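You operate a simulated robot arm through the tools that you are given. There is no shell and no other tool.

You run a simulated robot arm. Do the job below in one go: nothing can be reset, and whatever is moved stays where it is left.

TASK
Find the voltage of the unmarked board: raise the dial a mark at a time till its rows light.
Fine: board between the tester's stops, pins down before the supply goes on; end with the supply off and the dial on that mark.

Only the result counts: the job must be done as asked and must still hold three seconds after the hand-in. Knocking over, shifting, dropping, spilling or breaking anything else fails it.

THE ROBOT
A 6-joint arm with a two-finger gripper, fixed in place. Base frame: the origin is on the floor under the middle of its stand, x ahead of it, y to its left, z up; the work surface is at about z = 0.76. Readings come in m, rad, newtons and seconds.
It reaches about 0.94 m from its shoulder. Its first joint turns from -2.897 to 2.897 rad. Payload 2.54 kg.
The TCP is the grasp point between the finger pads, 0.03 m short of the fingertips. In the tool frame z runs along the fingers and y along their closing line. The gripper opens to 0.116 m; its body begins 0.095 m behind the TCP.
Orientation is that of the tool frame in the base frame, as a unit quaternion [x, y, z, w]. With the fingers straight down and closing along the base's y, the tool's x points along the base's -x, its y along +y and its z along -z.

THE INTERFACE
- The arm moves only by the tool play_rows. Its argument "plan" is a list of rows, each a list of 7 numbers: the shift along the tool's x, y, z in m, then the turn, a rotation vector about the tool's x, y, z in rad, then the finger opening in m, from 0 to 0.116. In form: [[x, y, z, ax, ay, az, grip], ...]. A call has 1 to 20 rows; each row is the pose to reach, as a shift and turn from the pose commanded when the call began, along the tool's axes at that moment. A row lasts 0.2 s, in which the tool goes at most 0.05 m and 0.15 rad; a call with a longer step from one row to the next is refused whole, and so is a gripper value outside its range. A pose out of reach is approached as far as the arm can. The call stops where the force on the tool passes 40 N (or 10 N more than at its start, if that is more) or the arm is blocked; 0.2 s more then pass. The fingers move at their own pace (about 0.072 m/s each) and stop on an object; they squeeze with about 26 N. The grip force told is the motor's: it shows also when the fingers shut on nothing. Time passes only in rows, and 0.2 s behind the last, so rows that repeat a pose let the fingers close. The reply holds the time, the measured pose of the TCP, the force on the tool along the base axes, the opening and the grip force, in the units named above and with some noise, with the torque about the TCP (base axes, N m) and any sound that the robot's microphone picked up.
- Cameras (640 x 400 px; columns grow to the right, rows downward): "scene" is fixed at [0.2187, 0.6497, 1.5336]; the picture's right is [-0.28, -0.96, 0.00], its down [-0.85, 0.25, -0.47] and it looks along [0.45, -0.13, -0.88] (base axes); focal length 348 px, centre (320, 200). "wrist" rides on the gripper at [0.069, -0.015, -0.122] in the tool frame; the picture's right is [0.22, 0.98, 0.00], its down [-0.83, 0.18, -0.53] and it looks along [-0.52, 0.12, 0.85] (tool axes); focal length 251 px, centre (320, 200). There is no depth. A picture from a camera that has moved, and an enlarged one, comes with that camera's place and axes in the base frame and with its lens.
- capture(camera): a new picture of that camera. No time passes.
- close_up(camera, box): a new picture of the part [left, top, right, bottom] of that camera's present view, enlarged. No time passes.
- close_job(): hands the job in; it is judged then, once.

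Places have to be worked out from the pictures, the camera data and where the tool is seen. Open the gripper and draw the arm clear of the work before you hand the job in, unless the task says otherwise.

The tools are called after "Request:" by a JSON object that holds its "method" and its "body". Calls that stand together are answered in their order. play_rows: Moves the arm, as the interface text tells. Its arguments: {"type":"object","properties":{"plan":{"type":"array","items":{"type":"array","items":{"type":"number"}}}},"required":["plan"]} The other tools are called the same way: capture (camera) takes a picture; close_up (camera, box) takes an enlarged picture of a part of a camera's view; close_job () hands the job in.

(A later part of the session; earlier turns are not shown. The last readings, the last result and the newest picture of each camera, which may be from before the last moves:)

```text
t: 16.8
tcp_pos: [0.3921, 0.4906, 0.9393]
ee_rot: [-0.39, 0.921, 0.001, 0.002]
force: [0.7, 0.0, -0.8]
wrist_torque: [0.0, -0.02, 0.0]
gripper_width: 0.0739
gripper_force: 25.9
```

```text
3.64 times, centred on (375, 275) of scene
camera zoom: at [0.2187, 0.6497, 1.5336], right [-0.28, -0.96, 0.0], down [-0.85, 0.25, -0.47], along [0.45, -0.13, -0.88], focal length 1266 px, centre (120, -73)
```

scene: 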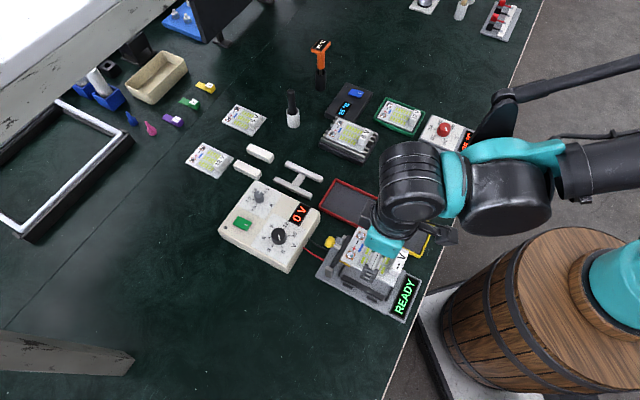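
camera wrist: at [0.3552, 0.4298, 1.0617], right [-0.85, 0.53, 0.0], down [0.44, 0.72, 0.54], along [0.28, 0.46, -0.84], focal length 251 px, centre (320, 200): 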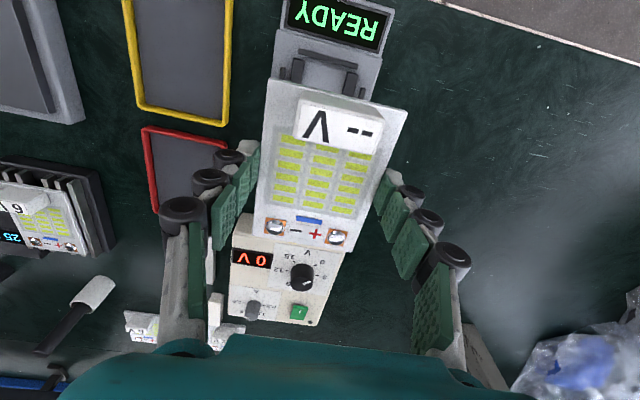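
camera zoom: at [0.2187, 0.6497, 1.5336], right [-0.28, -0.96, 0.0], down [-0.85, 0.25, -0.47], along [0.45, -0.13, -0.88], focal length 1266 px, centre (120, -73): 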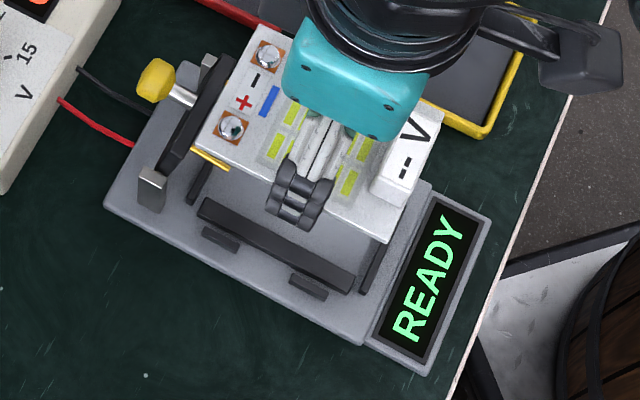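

The tester is offset by about (+5 mm, −5 mm) in tool x/y and +0.5° from the held board; the raised pins overhang the pad end of the stage, so I must go in low from the READY side and slide forward under them. I shift accordingly (17 mm extra back) and descend to z≈0.825.

Request:
{"method": "play_rows", "body": {"plan": [[0.0115, -0.0025, 0, 0, 0, 0.004, 0.068], [0.0224, -0.005, 0, 0, 0, 0.008, 0.068], [0.0224, -0.005, 0.03, 0, 0, 0.008, 0.068], [0.0224, -0.005, 0.06, 0, 0, 0.008, 0.068], [0.0224, -0.005, 0.09, 0, 0, 0.008, 0.068], [0.0224, -0.005, 0.113, 0, 0, 0.008, 0.068], [0.0224, -0.005, 0.113, 0, 0, 0.008, 0.068]]}}

Request:
{"method": "capture", "body": {"camera": "wrist"}}

Request:
{"method": "close_up", "body": {"camera": "wrist", "box": [220, 20, 440, 160]}}

Request:
{"method": "close_up", "body": {"camera": "scene", "box": [310, 220, 440, 330]}}

```text
t: 18.4
tcp_pos: [0.3797, 0.4702, 0.8278]
ee_rot: [-0.386, 0.922, 0.001, 0.002]
force: [-0.7, 0.2, -0.5]
wrist_torque: [-0.03, 0.0, -0.01]
gripper_width: 0.0739
gripper_force: 26.0
```

```text
taken
camera wrist: at [0.343, 0.4103, 0.9498], right [-0.85, 0.53, 0.0], down [0.45, 0.71, 0.54], along [0.29, 0.45, -0.84], focal length 251 px, centre (320, 200)
```

wrist: 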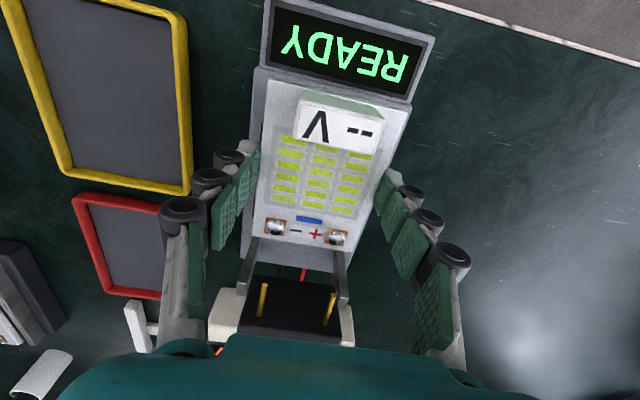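

```text
2.86 times, centred on (330, 90) of wrist
camera zoom: at [0.343, 0.4103, 0.9498], right [-0.85, 0.53, 0.0], down [0.45, 0.71, 0.54], along [0.29, 0.45, -0.84], focal length 718 px, centre (291, 514)
```

zoom: 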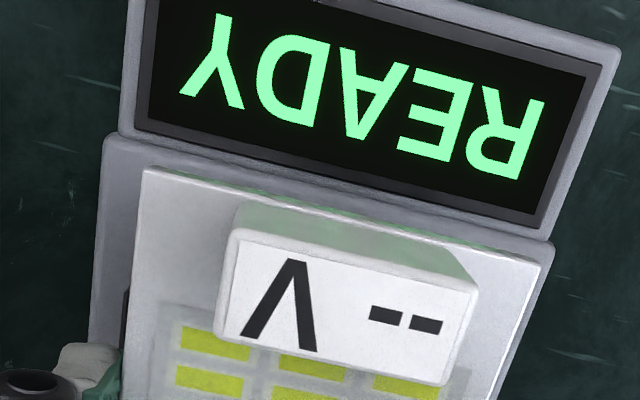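

```text
3.64 times, centred on (375, 275) of scene
camera zoom: at [0.2187, 0.6497, 1.5336], right [-0.28, -0.96, 0.0], down [-0.85, 0.25, -0.47], along [0.45, -0.13, -0.88], focal length 1266 px, centre (120, -73)
```

zoom: 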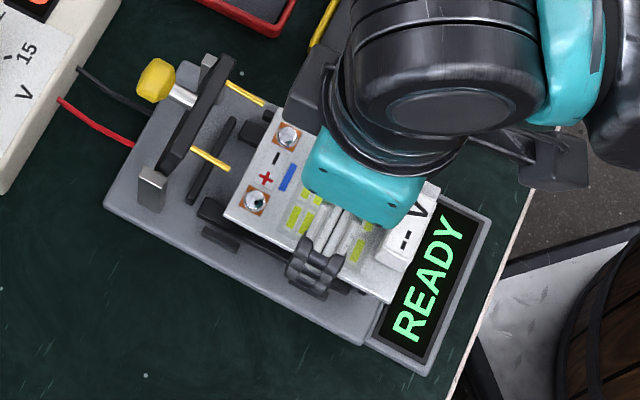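

The board is now low in front of the pins and centred sideways on the tester to within about 0.5 mm. I slide it 17 mm forward under the pins and then come down a further 12 mm for a closer check.

Request:
{"method": "play_rows", "body": {"plan": [[-0.006, 0, 0, 0, 0, 0, 0.068], [-0.012, 0, 0, 0, 0, 0, 0.068], [-0.017, 0, 0, 0, 0, 0, 0.068], [-0.017, 0, 0.006, 0, 0, 0, 0.068], [-0.017, 0, 0.012, 0, 0, 0, 0.068], [-0.017, 0, 0.012, 0, 0, 0, 0.068]]}}

Request:
{"method": "capture", "body": {"camera": "wrist"}}

Request:
{"method": "close_up", "body": {"camera": "wrist", "box": [230, 20, 430, 150]}}

Request:
{"method": "close_up", "body": {"camera": "scene", "box": [320, 230, 420, 310]}}

Request:
{"method": "close_up", "body": {"camera": "wrist", "box": [220, 180, 400, 345]}}

```text
t: 19.8
tcp_pos: [0.3927, 0.482, 0.8148]
ee_rot: [-0.385, 0.923, 0.001, 0.001]
force: [0.3, 0.4, -0.3]
wrist_torque: [0.03, -0.01, 0.03]
gripper_width: 0.074
gripper_force: 25.7
```

```text
taken
camera wrist: at [0.3548, 0.4222, 0.9374], right [-0.85, 0.53, 0.0], down [0.45, 0.71, 0.54], along [0.29, 0.45, -0.84], focal length 251 px, centre (320, 200)
```

wrist: 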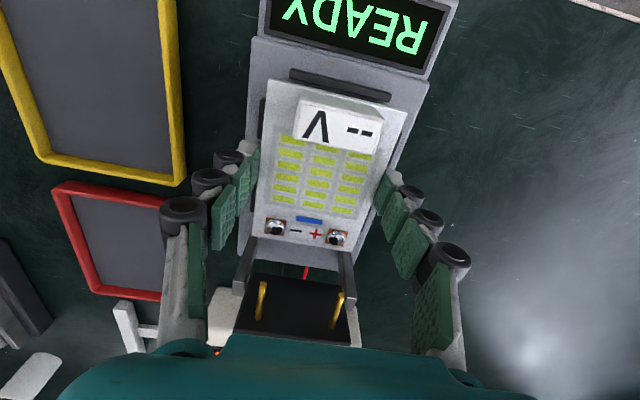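

```text
3.08 times, centred on (330, 85) of wrist
camera zoom: at [0.3548, 0.4222, 0.9374], right [-0.85, 0.53, 0.0], down [0.45, 0.71, 0.54], along [0.29, 0.45, -0.84], focal length 774 px, centre (289, 554)
```

zoom: 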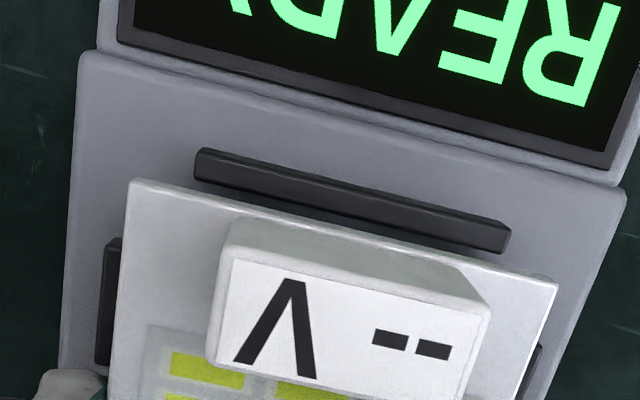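

```text
5.00 times, centred on (370, 270) of scene
camera zoom: at [0.2187, 0.6497, 1.5336], right [-0.28, -0.96, 0.0], down [-0.85, 0.25, -0.47], along [0.45, -0.13, -0.88], focal length 1740 px, centre (70, -150)
```

zoom: 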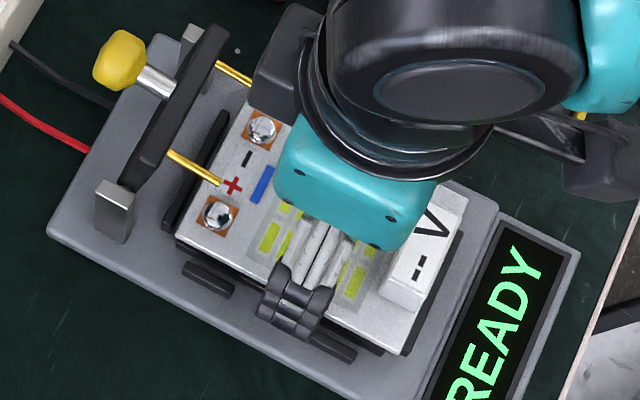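

```text
2.42 times, centred on (310, 262) of wrist
camera zoom: at [0.3548, 0.4222, 0.9374], right [-0.85, 0.53, 0.0], down [0.45, 0.71, 0.54], along [0.29, 0.45, -0.84], focal length 610 px, centre (344, 48)
```

zoom: 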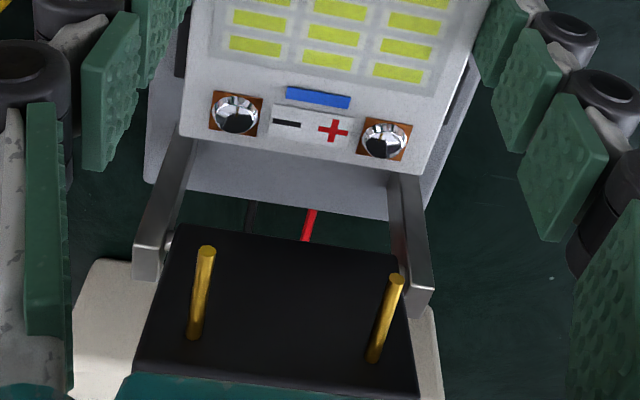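

Stop tops come out at z≈0.7845, with the board underside about 9 mm above them; remaining errors are ~1 mm in x/y and ~0.4° in yaw. I correct these and descend 7 mm to just above the stops for a last check.

Request:
{"method": "play_rows", "body": {"plan": [[-0.001, 0.0008, 0, 0, 0, -0.006, 0.068], [-0.001, 0.0008, 0.0035, 0, 0, -0.006, 0.068], [-0.001, 0.0008, 0.007, 0, 0, -0.006, 0.068], [-0.001, 0.0008, 0.007, 0, 0, -0.006, 0.068]]}}

Request:
{"method": "close_up", "body": {"camera": "wrist", "box": [230, 20, 430, 150]}}

Request:
{"method": "close_up", "body": {"camera": "wrist", "box": [220, 60, 420, 260]}}

Request:
{"method": "close_up", "body": {"camera": "scene", "box": [330, 240, 410, 305]}}

```text
t: 20.8
tcp_pos: [0.3919, 0.4826, 0.8094]
ee_rot: [-0.388, 0.922, 0.001, 0.001]
force: [-0.3, 0.5, -1.2]
wrist_torque: [0.03, 0.03, -0.04]
gripper_width: 0.0739
gripper_force: 26.0
```

```text
3.08 times, centred on (330, 85) of wrist
camera zoom: at [0.3558, 0.4229, 0.931], right [-0.85, 0.53, 0.0], down [0.45, 0.72, 0.54], along [0.28, 0.46, -0.84], focal length 774 px, centre (289, 554)
```

zoom: 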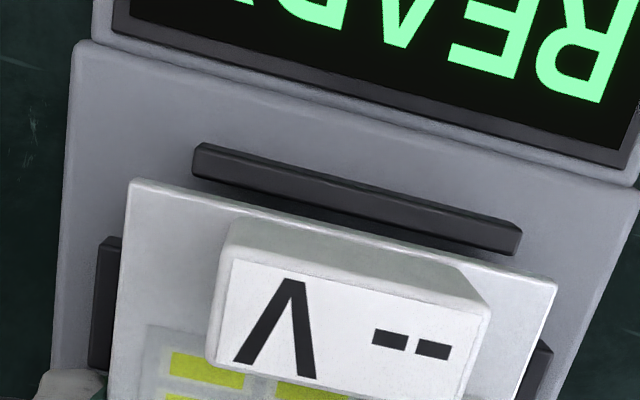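

```text
2.00 times, centred on (320, 160) of wrist
camera zoom: at [0.3558, 0.4229, 0.931], right [-0.85, 0.53, 0.0], down [0.45, 0.72, 0.54], along [0.28, 0.46, -0.84], focal length 503 px, centre (320, 280)
```

zoom: 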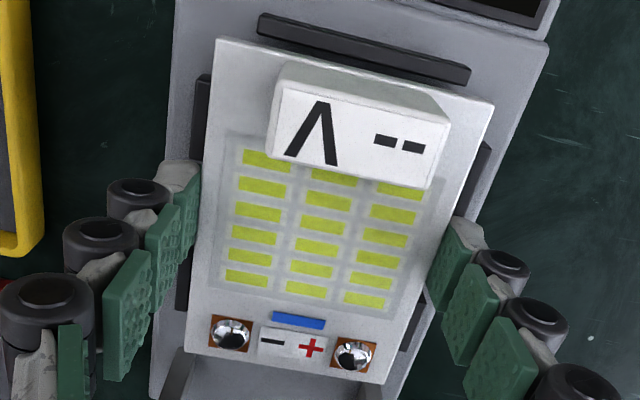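

```text
6.15 times, centred on (370, 272) of scene
camera zoom: at [0.2187, 0.6497, 1.5336], right [-0.28, -0.96, 0.0], down [-0.85, 0.25, -0.47], along [0.45, -0.13, -0.88], focal length 2142 px, centre (12, -246)
```

zoom: 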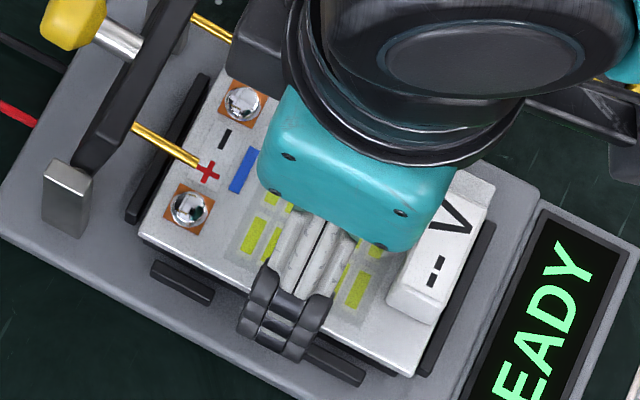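

The picture looks aligned; I zoom on the fingertips to verify they pass between the side stops.

Request:
{"method": "close_up", "body": {"camera": "wrist", "box": [220, 90, 290, 190]}}

Request:
{"method": "close_up", "body": {"camera": "wrist", "box": [360, 110, 430, 250]}}

Request:
{"method": "close_up", "body": {"camera": "scene", "box": [345, 265, 395, 305]}}

```text
4.00 times, centred on (255, 140) of wrist
camera zoom: at [0.3558, 0.4229, 0.931], right [-0.85, 0.53, 0.0], down [0.45, 0.72, 0.54], along [0.28, 0.46, -0.84], focal length 1006 px, centre (580, 440)
```

zoom: 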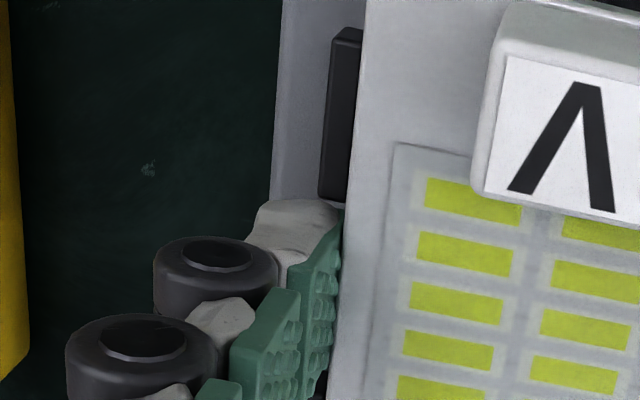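

```text
2.86 times, centred on (395, 180) of wrist
camera zoom: at [0.3558, 0.4229, 0.931], right [-0.85, 0.53, 0.0], down [0.45, 0.72, 0.54], along [0.28, 0.46, -0.84], focal length 718 px, centre (106, 257)
```

zoom: 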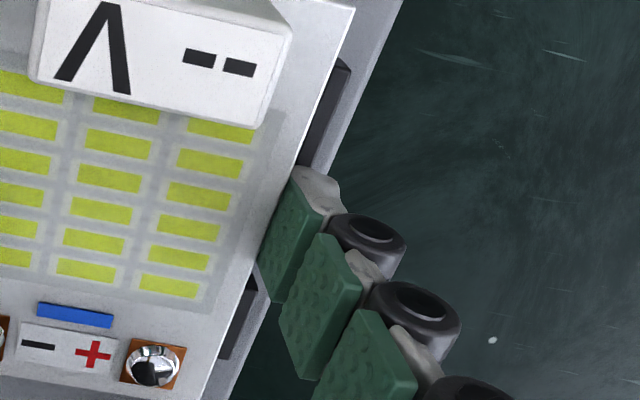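

```text
10.00 times, centred on (370, 285) of scene
camera zoom: at [0.2187, 0.6497, 1.5336], right [-0.28, -0.96, 0.0], down [-0.85, 0.25, -0.47], along [0.45, -0.13, -0.88], focal length 3480 px, centre (-180, -650)
```

zoom: 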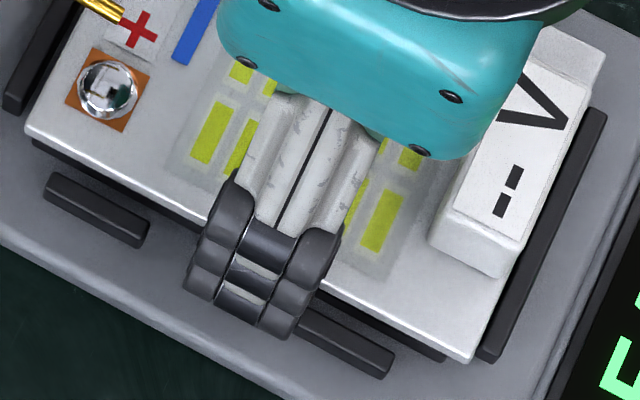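

Fingertips clear the stop ends by a few mm; the board should shift about 1.5 mm in tool +y to sit centred between the side stops. I apply that and lower gently in small steps while watching the force.

Request:
{"method": "play_rows", "body": {"plan": [[0, 0.0015, 0, 0, 0, -0.004, 0.068], [0, 0.0015, 0.0015, 0, 0, -0.004, 0.068], [0, 0.0015, 0.003, 0, 0, -0.004, 0.068], [0, 0.0015, 0.0045, 0, 0, -0.004, 0.068], [0, 0.0015, 0.0045, 0, 0, -0.004, 0.068]]}}

Request:
{"method": "close_up", "body": {"camera": "wrist", "box": [220, 50, 420, 250]}}

Request:
{"method": "close_up", "body": {"camera": "scene", "box": [340, 245, 400, 300]}}

```text
t: 21.6
tcp_pos: [0.3922, 0.4847, 0.8079]
ee_rot: [-0.39, 0.921, 0.001, 0.001]
force: [1.7, -5.6, 29.2]
wrist_torque: [0.48, 1.02, 0.28]
gripper_width: 0.0746
gripper_force: 26.0
stopped in row 4: the force on the tool passed its limit at 42 N (the readings are from after the stop); the commanded pose is now the measured one
```

```text
2.00 times, centred on (320, 150) of wrist
camera zoom: at [0.3548, 0.4239, 0.9299], right [-0.85, 0.53, 0.0], down [0.44, 0.72, 0.54], along [0.28, 0.46, -0.84], focal length 503 px, centre (320, 300)
```

zoom: 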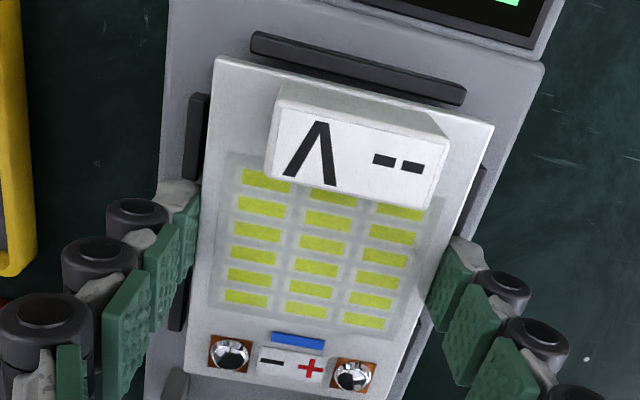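

```text
7.27 times, centred on (370, 272) of scene
camera zoom: at [0.2187, 0.6497, 1.5336], right [-0.28, -0.96, 0.0], down [-0.85, 0.25, -0.47], along [0.45, -0.13, -0.88], focal length 2531 px, centre (-44, -327)
```

zoom: 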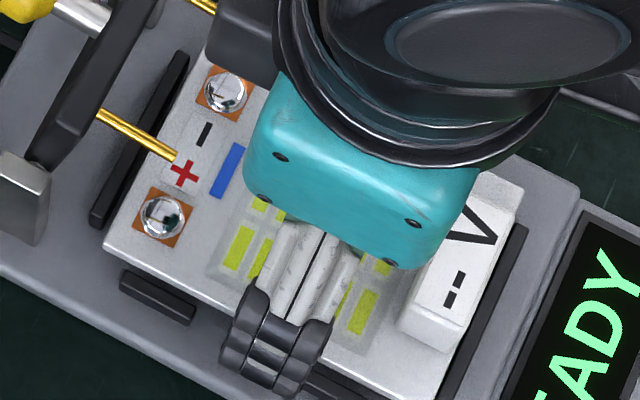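

Contact came early: the torque puts it at the right-hand (supply-near) side, tool (+12 mm, +37 mm), i.e. at that side stop. I back up 3 mm to relieve it and look closely at both sides.

Request:
{"method": "play_rows", "body": {"plan": [[0, 0, -0.002, 0, 0, 0, 0.068], [0, 0, -0.004, 0, 0, 0, 0.068], [0, 0, -0.004, 0, 0, 0, 0.068]]}}

Request:
{"method": "close_up", "body": {"camera": "wrist", "box": [225, 70, 295, 190]}}

Request:
{"method": "close_up", "body": {"camera": "wrist", "box": [360, 100, 430, 220]}}

Request:
{"method": "close_up", "body": {"camera": "wrist", "box": [230, 20, 430, 150]}}

Request:
{"method": "close_up", "body": {"camera": "wrist", "box": [220, 180, 400, 300]}}

```text
t: 22.4
tcp_pos: [0.3911, 0.4857, 0.8114]
ee_rot: [-0.39, 0.921, 0.001, 0.002]
force: [-0.3, 1.0, -1.3]
wrist_torque: [0.0, 0.01, -0.05]
gripper_width: 0.0741
gripper_force: 26.3
```

```text
3.33 times, centred on (260, 130) of wrist
camera zoom: at [0.3549, 0.4246, 0.9331], right [-0.85, 0.53, 0.0], down [0.44, 0.72, 0.54], along [0.28, 0.46, -0.84], focal length 838 px, centre (520, 433)
```

zoom: 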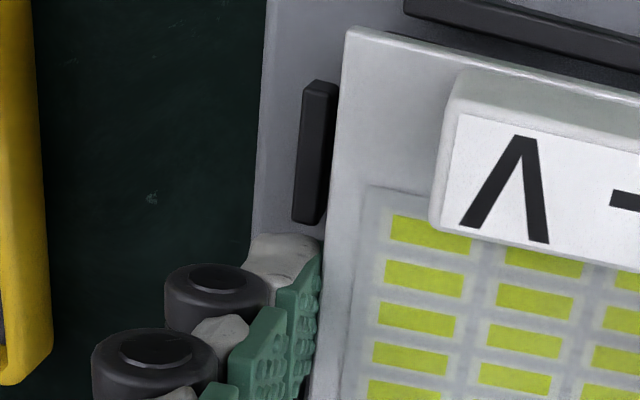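

```text
3.33 times, centred on (395, 160) of wrist
camera zoom: at [0.3549, 0.4246, 0.9331], right [-0.85, 0.53, 0.0], down [0.44, 0.72, 0.54], along [0.28, 0.46, -0.84], focal length 838 px, centre (70, 333)
```

zoom: 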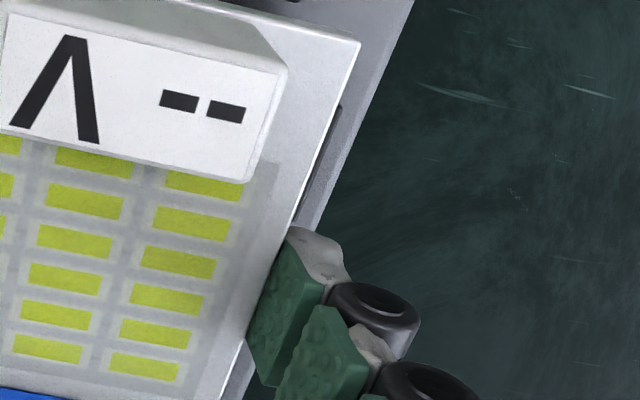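

```text
3.08 times, centred on (330, 85) of wrist
camera zoom: at [0.3549, 0.4246, 0.9331], right [-0.85, 0.53, 0.0], down [0.44, 0.72, 0.54], along [0.28, 0.46, -0.84], focal length 774 px, centre (289, 554)
```

zoom: 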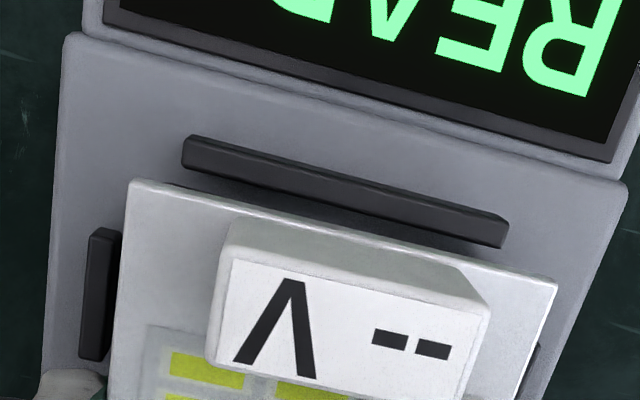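

```text
3.33 times, centred on (310, 240) of wrist
camera zoom: at [0.3549, 0.4246, 0.9331], right [-0.85, 0.53, 0.0], down [0.44, 0.72, 0.54], along [0.28, 0.46, -0.84], focal length 838 px, centre (353, 67)
```

zoom: 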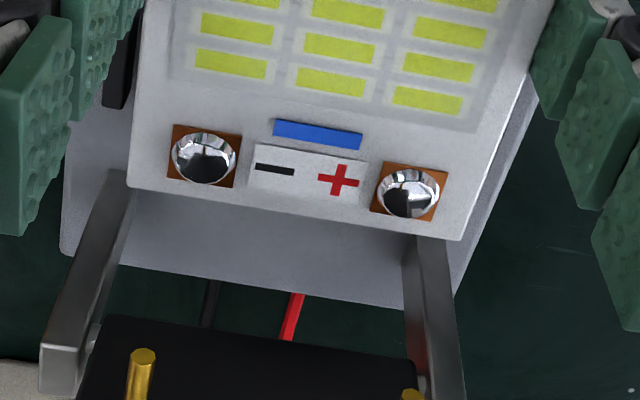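

Sideways the board now measures centred within about 1 mm, yet the touch was on the supply-near side. The scene camera sees that side directly, so I zoom there.

Request:
{"method": "close_up", "body": {"camera": "scene", "box": [340, 262, 400, 307]}}

Request:
{"method": "close_up", "body": {"camera": "scene", "box": [360, 275, 390, 300]}}

Request:
{"method": "close_up", "body": {"camera": "wrist", "box": [380, 120, 410, 150]}}

Request:
{"method": "close_up", "body": {"camera": "wrist", "box": [245, 85, 275, 145]}}

```text
8.89 times, centred on (370, 284) of scene
camera zoom: at [0.2187, 0.6497, 1.5336], right [-0.28, -0.96, 0.0], down [-0.85, 0.25, -0.47], along [0.45, -0.13, -0.88], focal length 3094 px, centre (-124, -551)
```

zoom: 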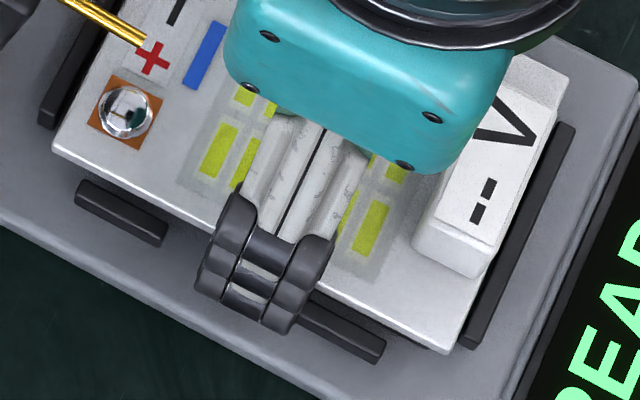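

```text
16.00 times, centred on (375, 288) of scene
camera zoom: at [0.2187, 0.6497, 1.5336], right [-0.28, -0.96, 0.0], down [-0.85, 0.25, -0.47], along [0.45, -0.13, -0.88], focal length 5568 px, centre (-560, -1200)
```

zoom: 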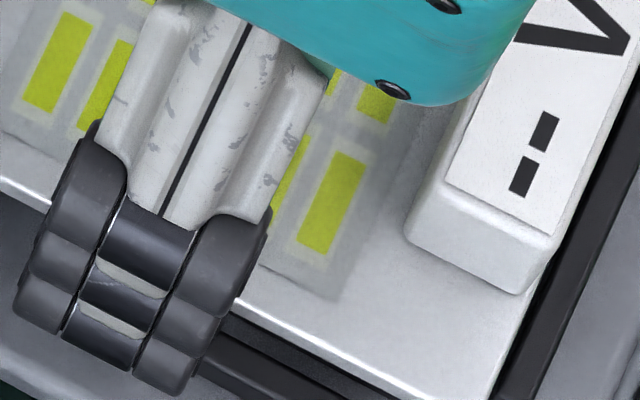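

```text
13.33 times, centred on (395, 135) of wrist
camera zoom: at [0.3549, 0.4246, 0.9331], right [-0.85, 0.53, 0.0], down [0.44, 0.72, 0.54], along [0.28, 0.46, -0.84], focal length 3352 px, centre (-680, 1067)
```

zoom: 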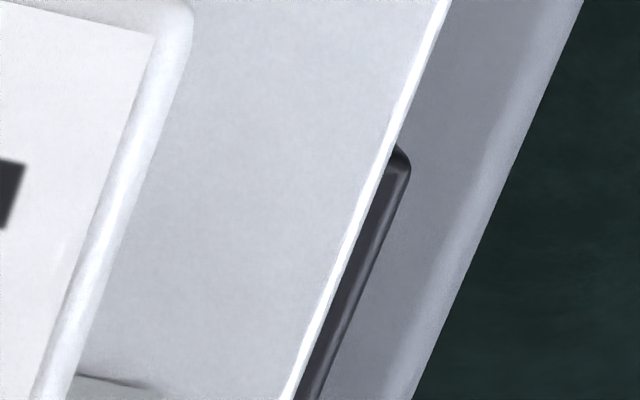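

```text
6.67 times, centred on (260, 115) of wrist
camera zoom: at [0.3549, 0.4246, 0.9331], right [-0.85, 0.53, 0.0], down [0.44, 0.72, 0.54], along [0.28, 0.46, -0.84], focal length 1676 px, centre (720, 767)
```

zoom: 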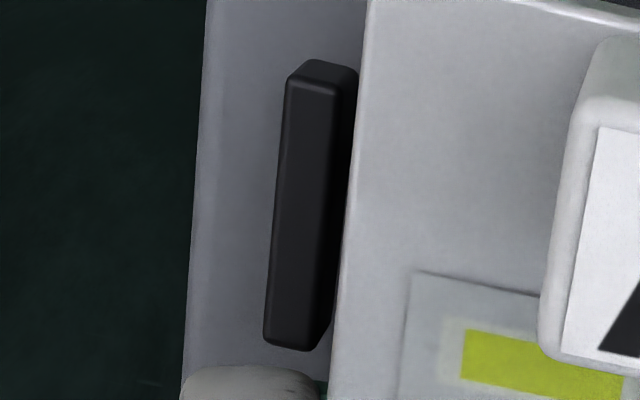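

Measured at high zoom: right-hand stop clearance ≈0.2 mm versus ≈3.3 mm on the left, so my last sideways shift was wrong and the board edge sat on that stop. I shift −1.8 mm in tool y (and −0.7 mm in x), then lower 4 mm.

Request:
{"method": "play_rows", "body": {"plan": [[-0.0007, -0.0018, 0, 0, 0, 0, 0.068], [-0.0007, -0.0018, 0.001, 0, 0, 0, 0.068], [-0.0007, -0.0018, 0.0025, 0, 0, 0, 0.068], [-0.0007, -0.0018, 0.004, 0, 0, 0, 0.068]]}}

Request:
{"method": "close_up", "body": {"camera": "wrist", "box": [380, 115, 410, 150]}}

Request:
{"method": "close_up", "body": {"camera": "wrist", "box": [245, 85, 275, 145]}}

Request:
{"method": "close_up", "body": {"camera": "wrist", "box": [270, 50, 400, 110]}}

```text
t: 23.4
tcp_pos: [0.3944, 0.4852, 0.8071]
ee_rot: [-0.39, 0.921, 0.001, 0.002]
force: [0.3, 0.8, -1.9]
wrist_torque: [0.0, -0.02, 0.01]
gripper_width: 0.0739
gripper_force: 26.1
```

```text
11.43 times, centred on (395, 132) of wrist
camera zoom: at [0.3569, 0.4241, 0.9288], right [-0.85, 0.53, 0.0], down [0.44, 0.72, 0.54], along [0.28, 0.46, -0.84], focal length 2874 px, centre (-537, 971)
```

zoom: 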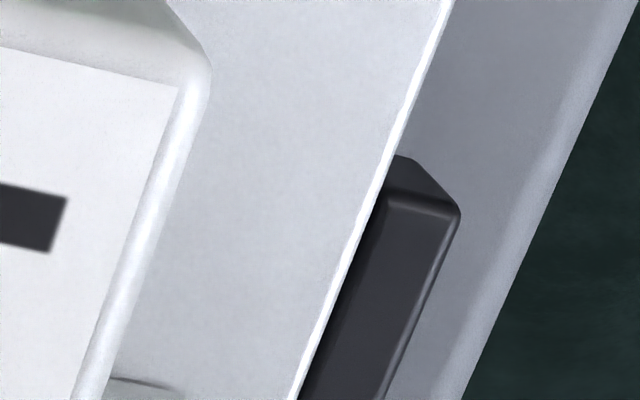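

```text
6.67 times, centred on (260, 115) of wrist
camera zoom: at [0.3569, 0.4241, 0.9288], right [-0.85, 0.53, 0.0], down [0.44, 0.72, 0.54], along [0.28, 0.46, -0.84], focal length 1676 px, centre (720, 767)
```

zoom: 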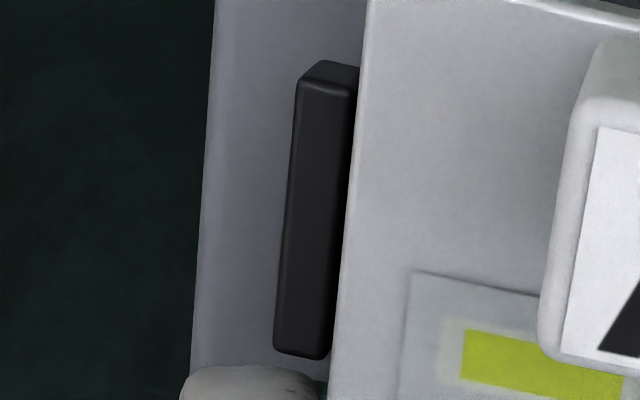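

```text
4.92 times, centred on (335, 80) of wrist
camera zoom: at [0.3569, 0.4241, 0.9288], right [-0.85, 0.53, 0.0], down [0.44, 0.72, 0.54], along [0.28, 0.46, -0.84], focal length 1238 px, centre (246, 791)
```

zoom: 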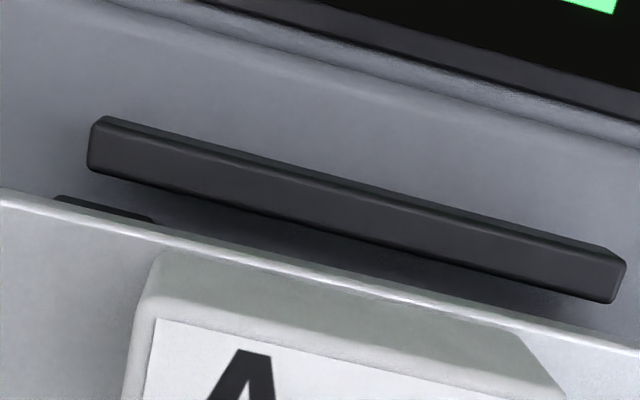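

No contact now, and the side clearances measure about 1.8 mm each. At the READY end the gap is 3–4 mm, so I check the pin end in the scene view before lowering further.

Request:
{"method": "close_up", "body": {"camera": "scene", "box": [335, 250, 365, 280]}}

Request:
{"method": "close_up", "body": {"camera": "scene", "box": [375, 275, 405, 305]}}

Request:
{"method": "close_up", "body": {"camera": "wrist", "box": [240, 210, 370, 290]}}

```text
13.33 times, centred on (350, 265) of scene
camera zoom: at [0.2187, 0.6497, 1.5336], right [-0.28, -0.96, 0.0], down [-0.85, 0.25, -0.47], along [0.45, -0.13, -0.88], focal length 4640 px, centre (-80, -667)
```

zoom: 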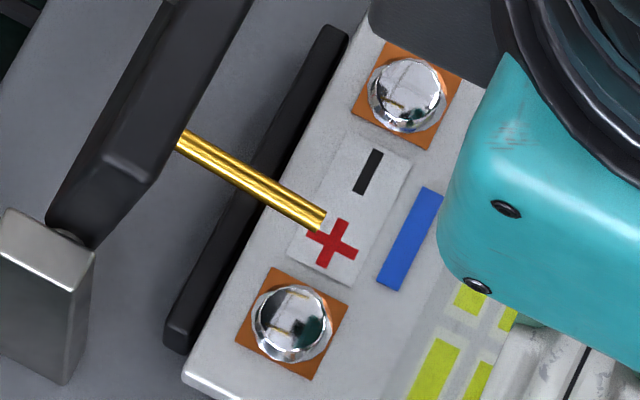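

```text
13.33 times, centred on (390, 290) of scene
camera zoom: at [0.2187, 0.6497, 1.5336], right [-0.28, -0.96, 0.0], down [-0.85, 0.25, -0.47], along [0.45, -0.13, -0.88], focal length 4640 px, centre (-613, -1000)
```

zoom: 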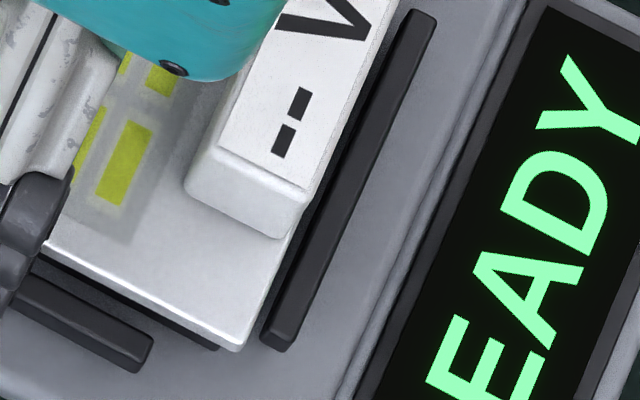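

```text
4.92 times, centred on (305, 250) of wrist
camera zoom: at [0.3569, 0.4241, 0.9288], right [-0.85, 0.53, 0.0], down [0.44, 0.72, 0.54], along [0.28, 0.46, -0.84], focal length 1238 px, centre (394, -46)
```

zoom: 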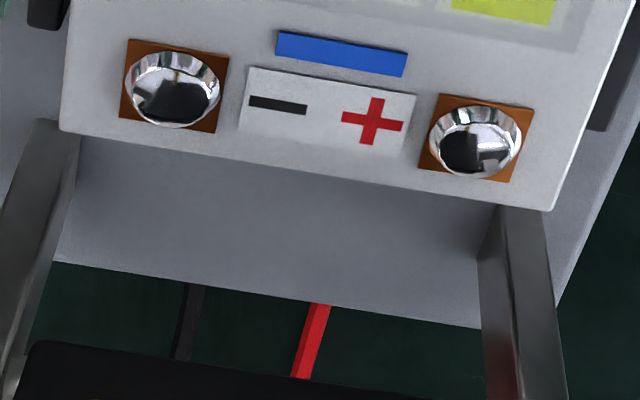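

Gaps at both ends look like 2 mm or more, so the board is well placed. I lower in 2 mm increments, checking the force each time.

Request:
{"method": "play_rows", "body": {"plan": [[0, 0, 0.001, 0, 0, 0, 0.068], [0, 0, 0.002, 0, 0, 0, 0.068], [0, 0, 0.002, 0, 0, 0, 0.068]]}}

```text
t: 24.2
tcp_pos: [0.3923, 0.4848, 0.8052]
ee_rot: [-0.39, 0.921, 0.002, 0.001]
force: [0.1, -0.9, -1.4]
wrist_torque: [0.01, 0.0, 0.0]
gripper_width: 0.0739
gripper_force: 26.2
```

Still free at 0.8052. I lower another 2 mm.

Request:
{"method": "play_rows", "body": {"plan": [[0, 0, 0.001, 0, 0, 0, 0.068], [0, 0, 0.002, 0, 0, 0, 0.068], [0, 0, 0.002, 0, 0, 0, 0.068]]}}

Request:
{"method": "close_up", "body": {"camera": "scene", "box": [340, 262, 400, 307]}}

Request:
{"method": "close_up", "body": {"camera": "wrist", "box": [230, 40, 430, 170]}}

```text
t: 25.0
tcp_pos: [0.3935, 0.4841, 0.8019]
ee_rot: [-0.391, 0.921, 0.001, 0.002]
force: [0.2, 1.0, -0.8]
wrist_torque: [-0.01, -0.01, 0.02]
gripper_width: 0.074
gripper_force: 25.5
```

```text
8.89 times, centred on (370, 284) of scene
camera zoom: at [0.2187, 0.6497, 1.5336], right [-0.28, -0.96, 0.0], down [-0.85, 0.25, -0.47], along [0.45, -0.13, -0.88], focal length 3094 px, centre (-124, -551)
```

zoom: 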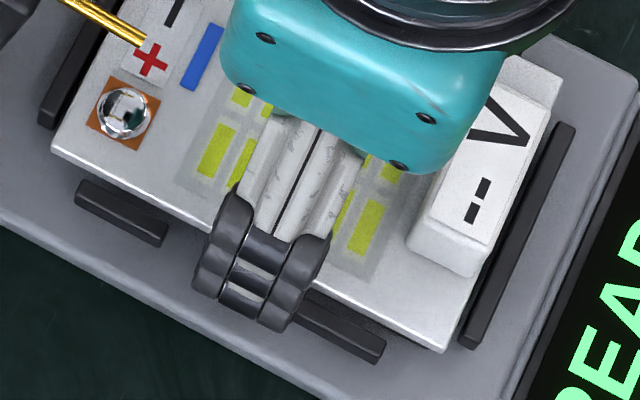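

```text
3.08 times, centred on (330, 105) of wrist
camera zoom: at [0.3569, 0.4238, 0.925], right [-0.85, 0.53, 0.0], down [0.44, 0.72, 0.54], along [0.28, 0.46, -0.84], focal length 774 px, centre (289, 492)
```

zoom: 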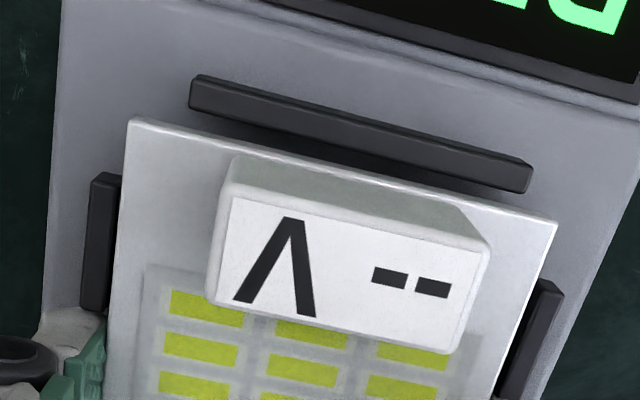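

Still no contact at 0.8019, with the board about level with the stop tops. I take high-zoom views on both sides for a direct same-height comparison.

Request:
{"method": "close_up", "body": {"camera": "wrist", "box": [245, 90, 275, 150]}}

Request:
{"method": "close_up", "body": {"camera": "wrist", "box": [380, 115, 420, 165]}}

Request:
{"method": "close_up", "body": {"camera": "scene", "box": [335, 250, 365, 280]}}

```text
6.67 times, centred on (260, 120) of wrist
camera zoom: at [0.3569, 0.4238, 0.925], right [-0.85, 0.53, 0.0], down [0.44, 0.72, 0.54], along [0.28, 0.46, -0.84], focal length 1676 px, centre (720, 733)
```

zoom: 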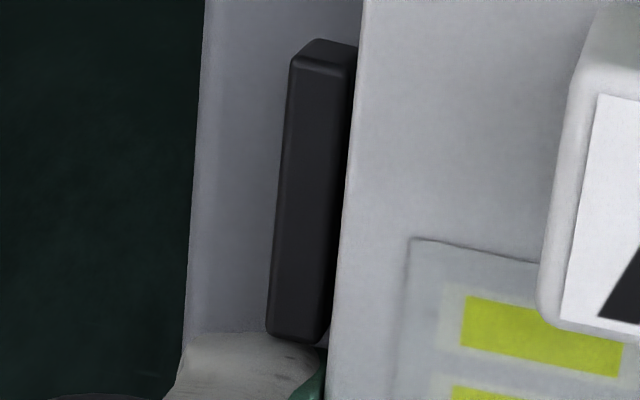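

```text
8.00 times, centred on (400, 140) of wrist
camera zoom: at [0.3569, 0.4238, 0.925], right [-0.85, 0.53, 0.0], down [0.44, 0.72, 0.54], along [0.28, 0.46, -0.84], focal length 2012 px, centre (-320, 680)
```

zoom: 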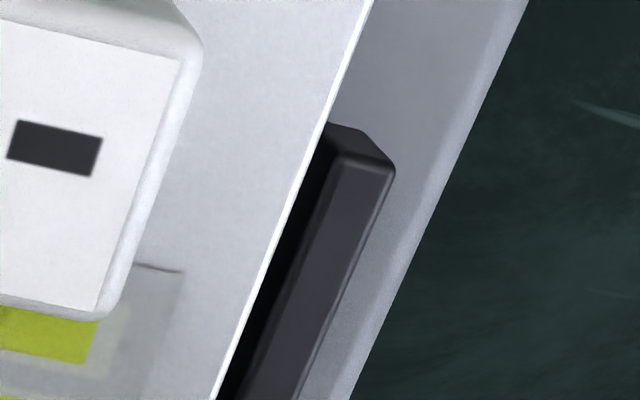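

```text
13.33 times, centred on (350, 265) of scene
camera zoom: at [0.2187, 0.6497, 1.5336], right [-0.28, -0.96, 0.0], down [-0.85, 0.25, -0.47], along [0.45, -0.13, -0.88], focal length 4640 px, centre (-80, -667)
```

zoom: 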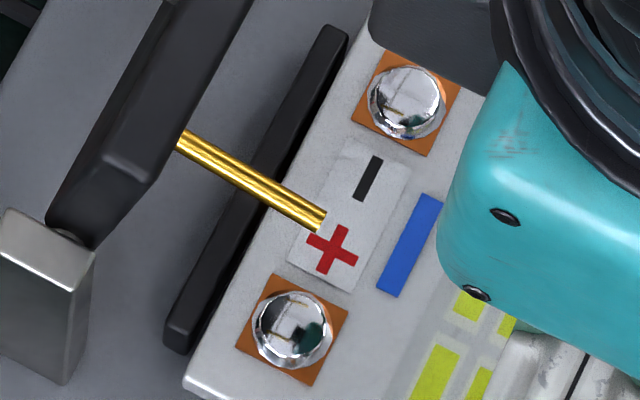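

Side clearances are about 2.1 mm and 1.2 mm, so the board fits. I nudge it half a millimetre to centre it and continue down 2 mm.

Request:
{"method": "play_rows", "body": {"plan": [[0.0007, 0.0004, 0, 0, 0, 0, 0.068], [0.0007, 0.0004, 0.001, 0, 0, 0, 0.068], [0.0007, 0.0004, 0.002, 0, 0, 0, 0.068], [0.0007, 0.0004, 0.002, 0, 0, 0, 0.068]]}}

```text
t: 26.0
tcp_pos: [0.393, 0.4843, 0.8011]
ee_rot: [-0.389, 0.921, 0.002, 0.001]
force: [1.4, 2.1, 0.1]
wrist_torque: [0.08, 0.01, -0.11]
gripper_width: 0.0742
gripper_force: 26.4
```

A hint of contact but almost no vertical load yet. I lower another 2 mm.

Request:
{"method": "play_rows", "body": {"plan": [[0, 0, 0.001, 0, 0, 0, 0.068], [0, 0, 0.002, 0, 0, 0, 0.068], [0, 0, 0.002, 0, 0, 0, 0.068]]}}

Request:
{"method": "close_up", "body": {"camera": "wrist", "box": [230, 40, 430, 170]}}

Request:
{"method": "close_up", "body": {"camera": "scene", "box": [335, 250, 405, 305]}}

```text
t: 26.8
tcp_pos: [0.3928, 0.4857, 0.7999]
ee_rot: [-0.39, 0.921, 0.002, 0.002]
force: [10.9, 3.7, 24.7]
wrist_torque: [0.11, -0.09, -0.34]
gripper_width: 0.0739
gripper_force: 25.9
```

```text
3.08 times, centred on (330, 105) of wrist
camera zoom: at [0.3558, 0.4241, 0.9214], right [-0.85, 0.53, 0.0], down [0.44, 0.72, 0.54], along [0.28, 0.46, -0.84], focal length 774 px, centre (289, 492)
```

zoom: 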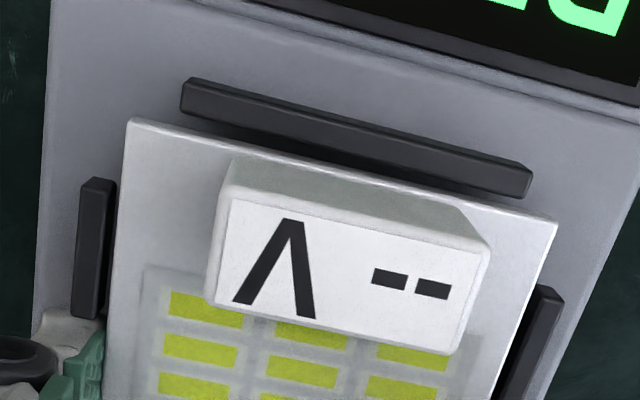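

```text
7.27 times, centred on (370, 278) of scene
camera zoom: at [0.2187, 0.6497, 1.5336], right [-0.28, -0.96, 0.0], down [-0.85, 0.25, -0.47], along [0.45, -0.13, -0.88], focal length 2531 px, centre (-44, -364)
```

zoom: 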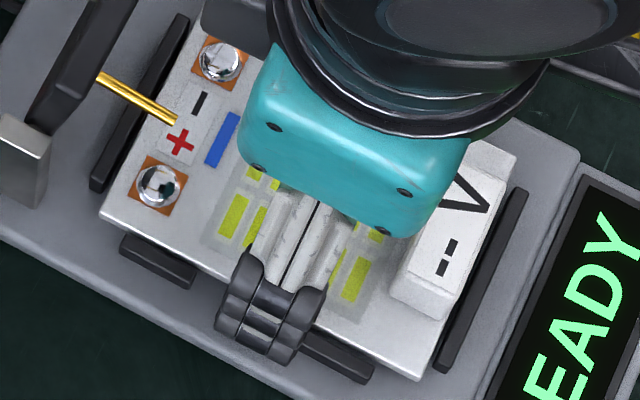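

The load is now central (24.7 N up), so the board or tips have bottomed; a −10 N push along tool x suggests the left fingertip rubs the end of a side stop. I ease up 1.5 mm and back −1 mm in x to relieve it, then read the force.

Request:
{"method": "play_rows", "body": {"plan": [[0, 0, -0.0015, 0, 0, 0, 0.068], [-0.001, 0, -0.0015, 0, 0, 0, 0.068], [-0.001, 0, -0.0015, 0, 0, 0, 0.068]]}}

Request:
{"method": "close_up", "body": {"camera": "wrist", "box": [230, 60, 290, 180]}}

Request:
{"method": "close_up", "body": {"camera": "wrist", "box": [370, 110, 430, 200]}}

Request:
{"method": "close_up", "body": {"camera": "scene", "box": [335, 250, 365, 280]}}

Request:
{"method": "close_up", "body": {"camera": "scene", "box": [360, 275, 400, 305]}}

```text
t: 27.6
tcp_pos: [0.3942, 0.486, 0.8011]
ee_rot: [-0.391, 0.92, 0.001, 0.002]
force: [0.0, -0.2, -1.1]
wrist_torque: [0.0, 0.02, 0.01]
gripper_width: 0.0738
gripper_force: 26.3
```

```text
3.33 times, centred on (260, 120) of wrist
camera zoom: at [0.3563, 0.4249, 0.9221], right [-0.85, 0.52, 0.0], down [0.44, 0.72, 0.54], along [0.28, 0.46, -0.84], focal length 838 px, centre (520, 467)
```

zoom: 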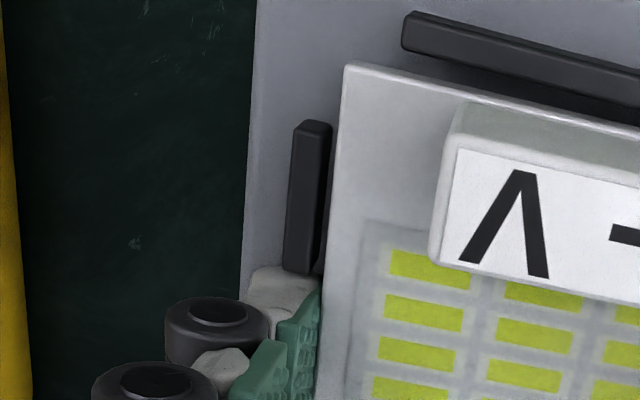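

```text
4.44 times, centred on (400, 155) of wrist
camera zoom: at [0.3563, 0.4249, 0.9221], right [-0.85, 0.52, 0.0], down [0.44, 0.72, 0.54], along [0.28, 0.46, -0.84], focal length 1118 px, centre (-36, 400)
```

zoom: 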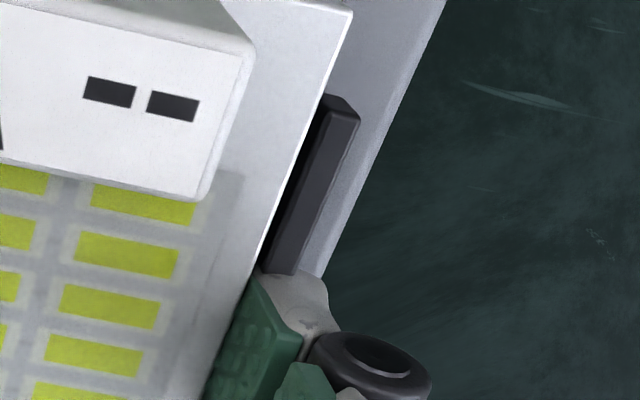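

```text
13.33 times, centred on (350, 265) of scene
camera zoom: at [0.2187, 0.6497, 1.5336], right [-0.28, -0.96, 0.0], down [-0.85, 0.25, -0.47], along [0.45, -0.13, -0.88], focal length 4640 px, centre (-80, -667)
```

zoom: 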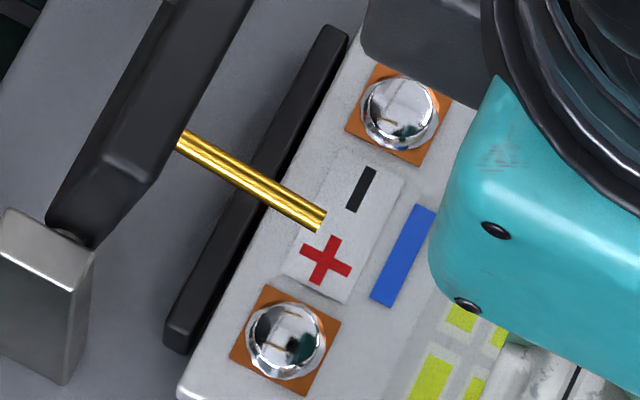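

```text
13.33 times, centred on (380, 290) of scene
camera zoom: at [0.2187, 0.6497, 1.5336], right [-0.28, -0.96, 0.0], down [-0.85, 0.25, -0.47], along [0.45, -0.13, -0.88], focal length 4640 px, centre (-480, -1000)
```

zoom: 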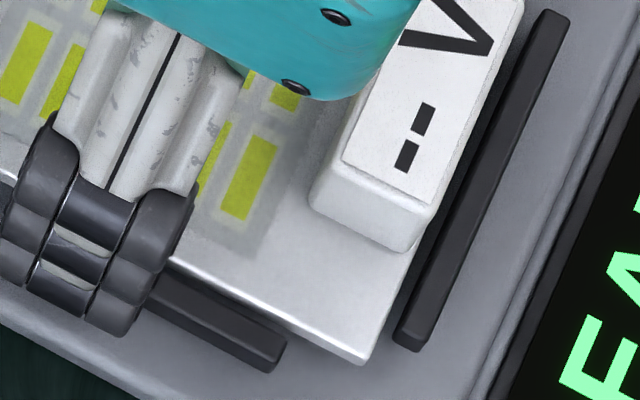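

All forces are back to zero with the board at its seat height and gaps on every side. I settle 0.7 mm and open the fingers slowly to release it between the stops.

Request:
{"method": "play_rows", "body": {"plan": [[-0.0003, 0, 0.0007, 0, 0, 0, 0.068], [-0.0003, 0, 0.0007, 0, 0, 0, 0.075], [-0.0003, 0, 0.0007, 0, 0, 0, 0.078], [-0.0003, 0, 0.0007, 0, 0, 0, 0.082], [-0.0003, 0, 0.0007, 0, 0, 0, 0.084], [-0.0003, 0, 0.0007, 0, 0, 0, 0.084]]}}

Request:
{"method": "close_up", "body": {"camera": "wrist", "box": [210, 40, 430, 260]}}

Request:
{"method": "close_up", "body": {"camera": "scene", "box": [335, 250, 405, 305]}}

```text
t: 29.0
tcp_pos: [0.3919, 0.4855, 0.7994]
ee_rot: [-0.391, 0.92, 0.001, 0.001]
force: [-0.6, -0.3, -0.4]
wrist_torque: [0.02, 0.02, 0.02]
gripper_width: 0.084
gripper_force: 0.1
```

```text
1.82 times, centred on (320, 150) of wrist
camera zoom: at [0.3564, 0.4252, 0.9213], right [-0.85, 0.53, 0.0], down [0.44, 0.72, 0.54], along [0.28, 0.46, -0.84], focal length 457 px, centre (320, 291)
```

zoom: 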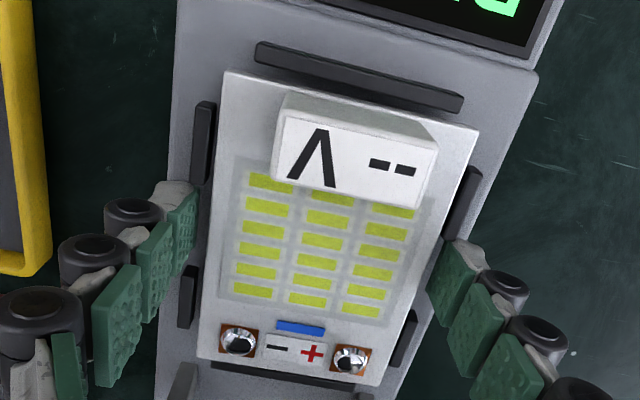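

```text
7.27 times, centred on (370, 278) of scene
camera zoom: at [0.2187, 0.6497, 1.5336], right [-0.28, -0.96, 0.0], down [-0.85, 0.25, -0.47], along [0.45, -0.13, -0.88], focal length 2531 px, centre (-44, -364)
```

zoom: 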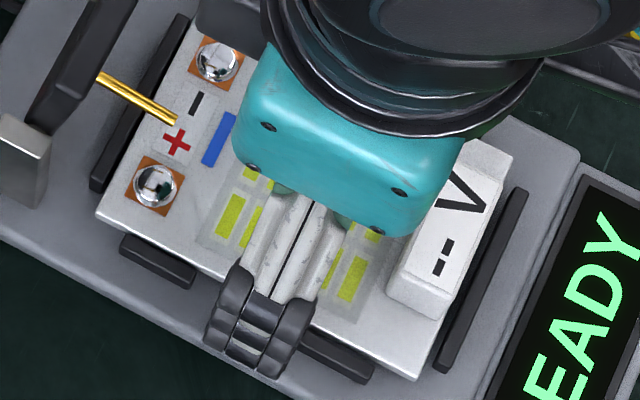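

The board dropped onto the rails and lies between the side and end stops. I lift the open gripper straight up and look again.

Request:
{"method": "play_rows", "body": {"plan": [[0, 0, -0.01, 0, 0, 0, 0.084], [0, 0, -0.03, 0, 0, 0, 0.084], [0, 0, -0.06, 0, 0, 0, 0.084], [0, 0, -0.1, 0, 0, 0, 0.084], [0, 0, -0.14, 0, 0, 0, 0.084], [0, 0, -0.14, 0, 0, 0, 0.084]]}}

Request:
{"method": "capture", "body": {"camera": "wrist"}}

Request:
{"method": "close_up", "body": {"camera": "wrist", "box": [220, 30, 400, 220]}}

Request:
{"method": "close_up", "body": {"camera": "scene", "box": [315, 230, 415, 310]}}

```text
t: 30.4
tcp_pos: [0.3974, 0.4826, 0.9402]
ee_rot: [-0.39, 0.921, 0.001, 0.001]
force: [-0.2, -0.9, 0.3]
wrist_torque: [0.01, 0.06, -0.05]
gripper_width: 0.084
gripper_force: 0.1
```

```text
taken
camera wrist: at [0.3594, 0.4228, 1.0626], right [-0.85, 0.53, 0.0], down [0.44, 0.72, 0.54], along [0.28, 0.46, -0.84], focal length 251 px, centre (320, 200)
```

wrist: 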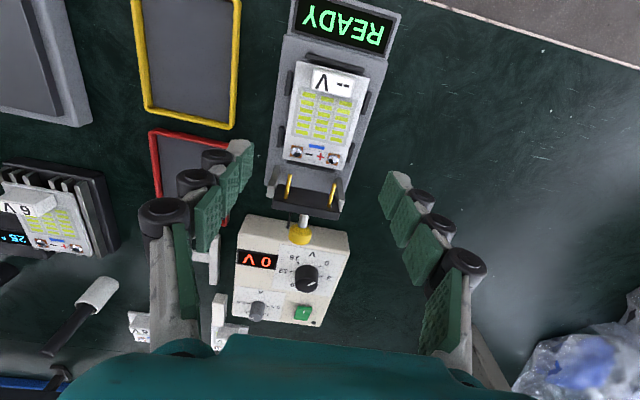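

```text
2.11 times, centred on (310, 125) of wrist
camera zoom: at [0.3594, 0.4228, 1.0626], right [-0.85, 0.53, 0.0], down [0.44, 0.72, 0.54], along [0.28, 0.46, -0.84], focal length 529 px, centre (341, 358)
```

zoom: 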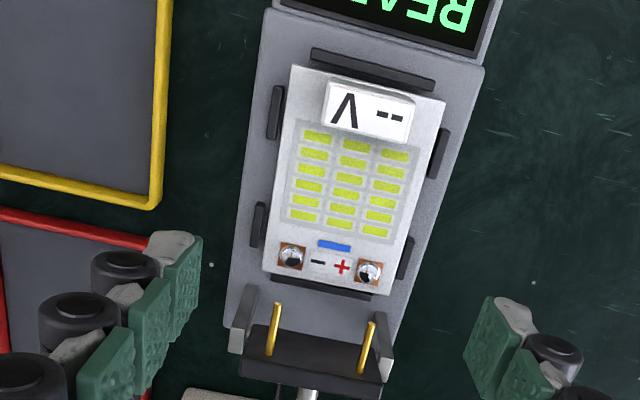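

```text
5.00 times, centred on (365, 270) of scene
camera zoom: at [0.2187, 0.6497, 1.5336], right [-0.28, -0.96, 0.0], down [-0.85, 0.25, -0.47], along [0.45, -0.13, -0.88], focal length 1740 px, centre (95, -150)
```

zoom: 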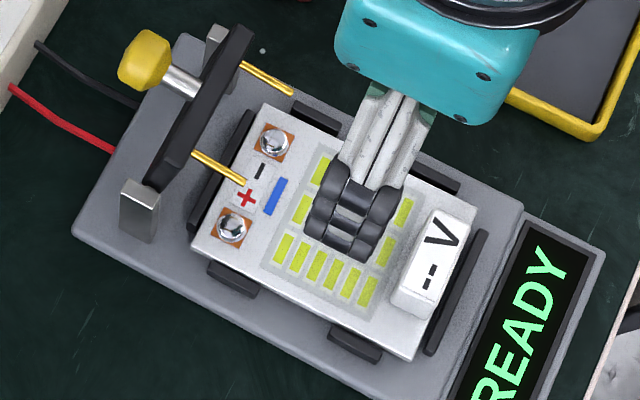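

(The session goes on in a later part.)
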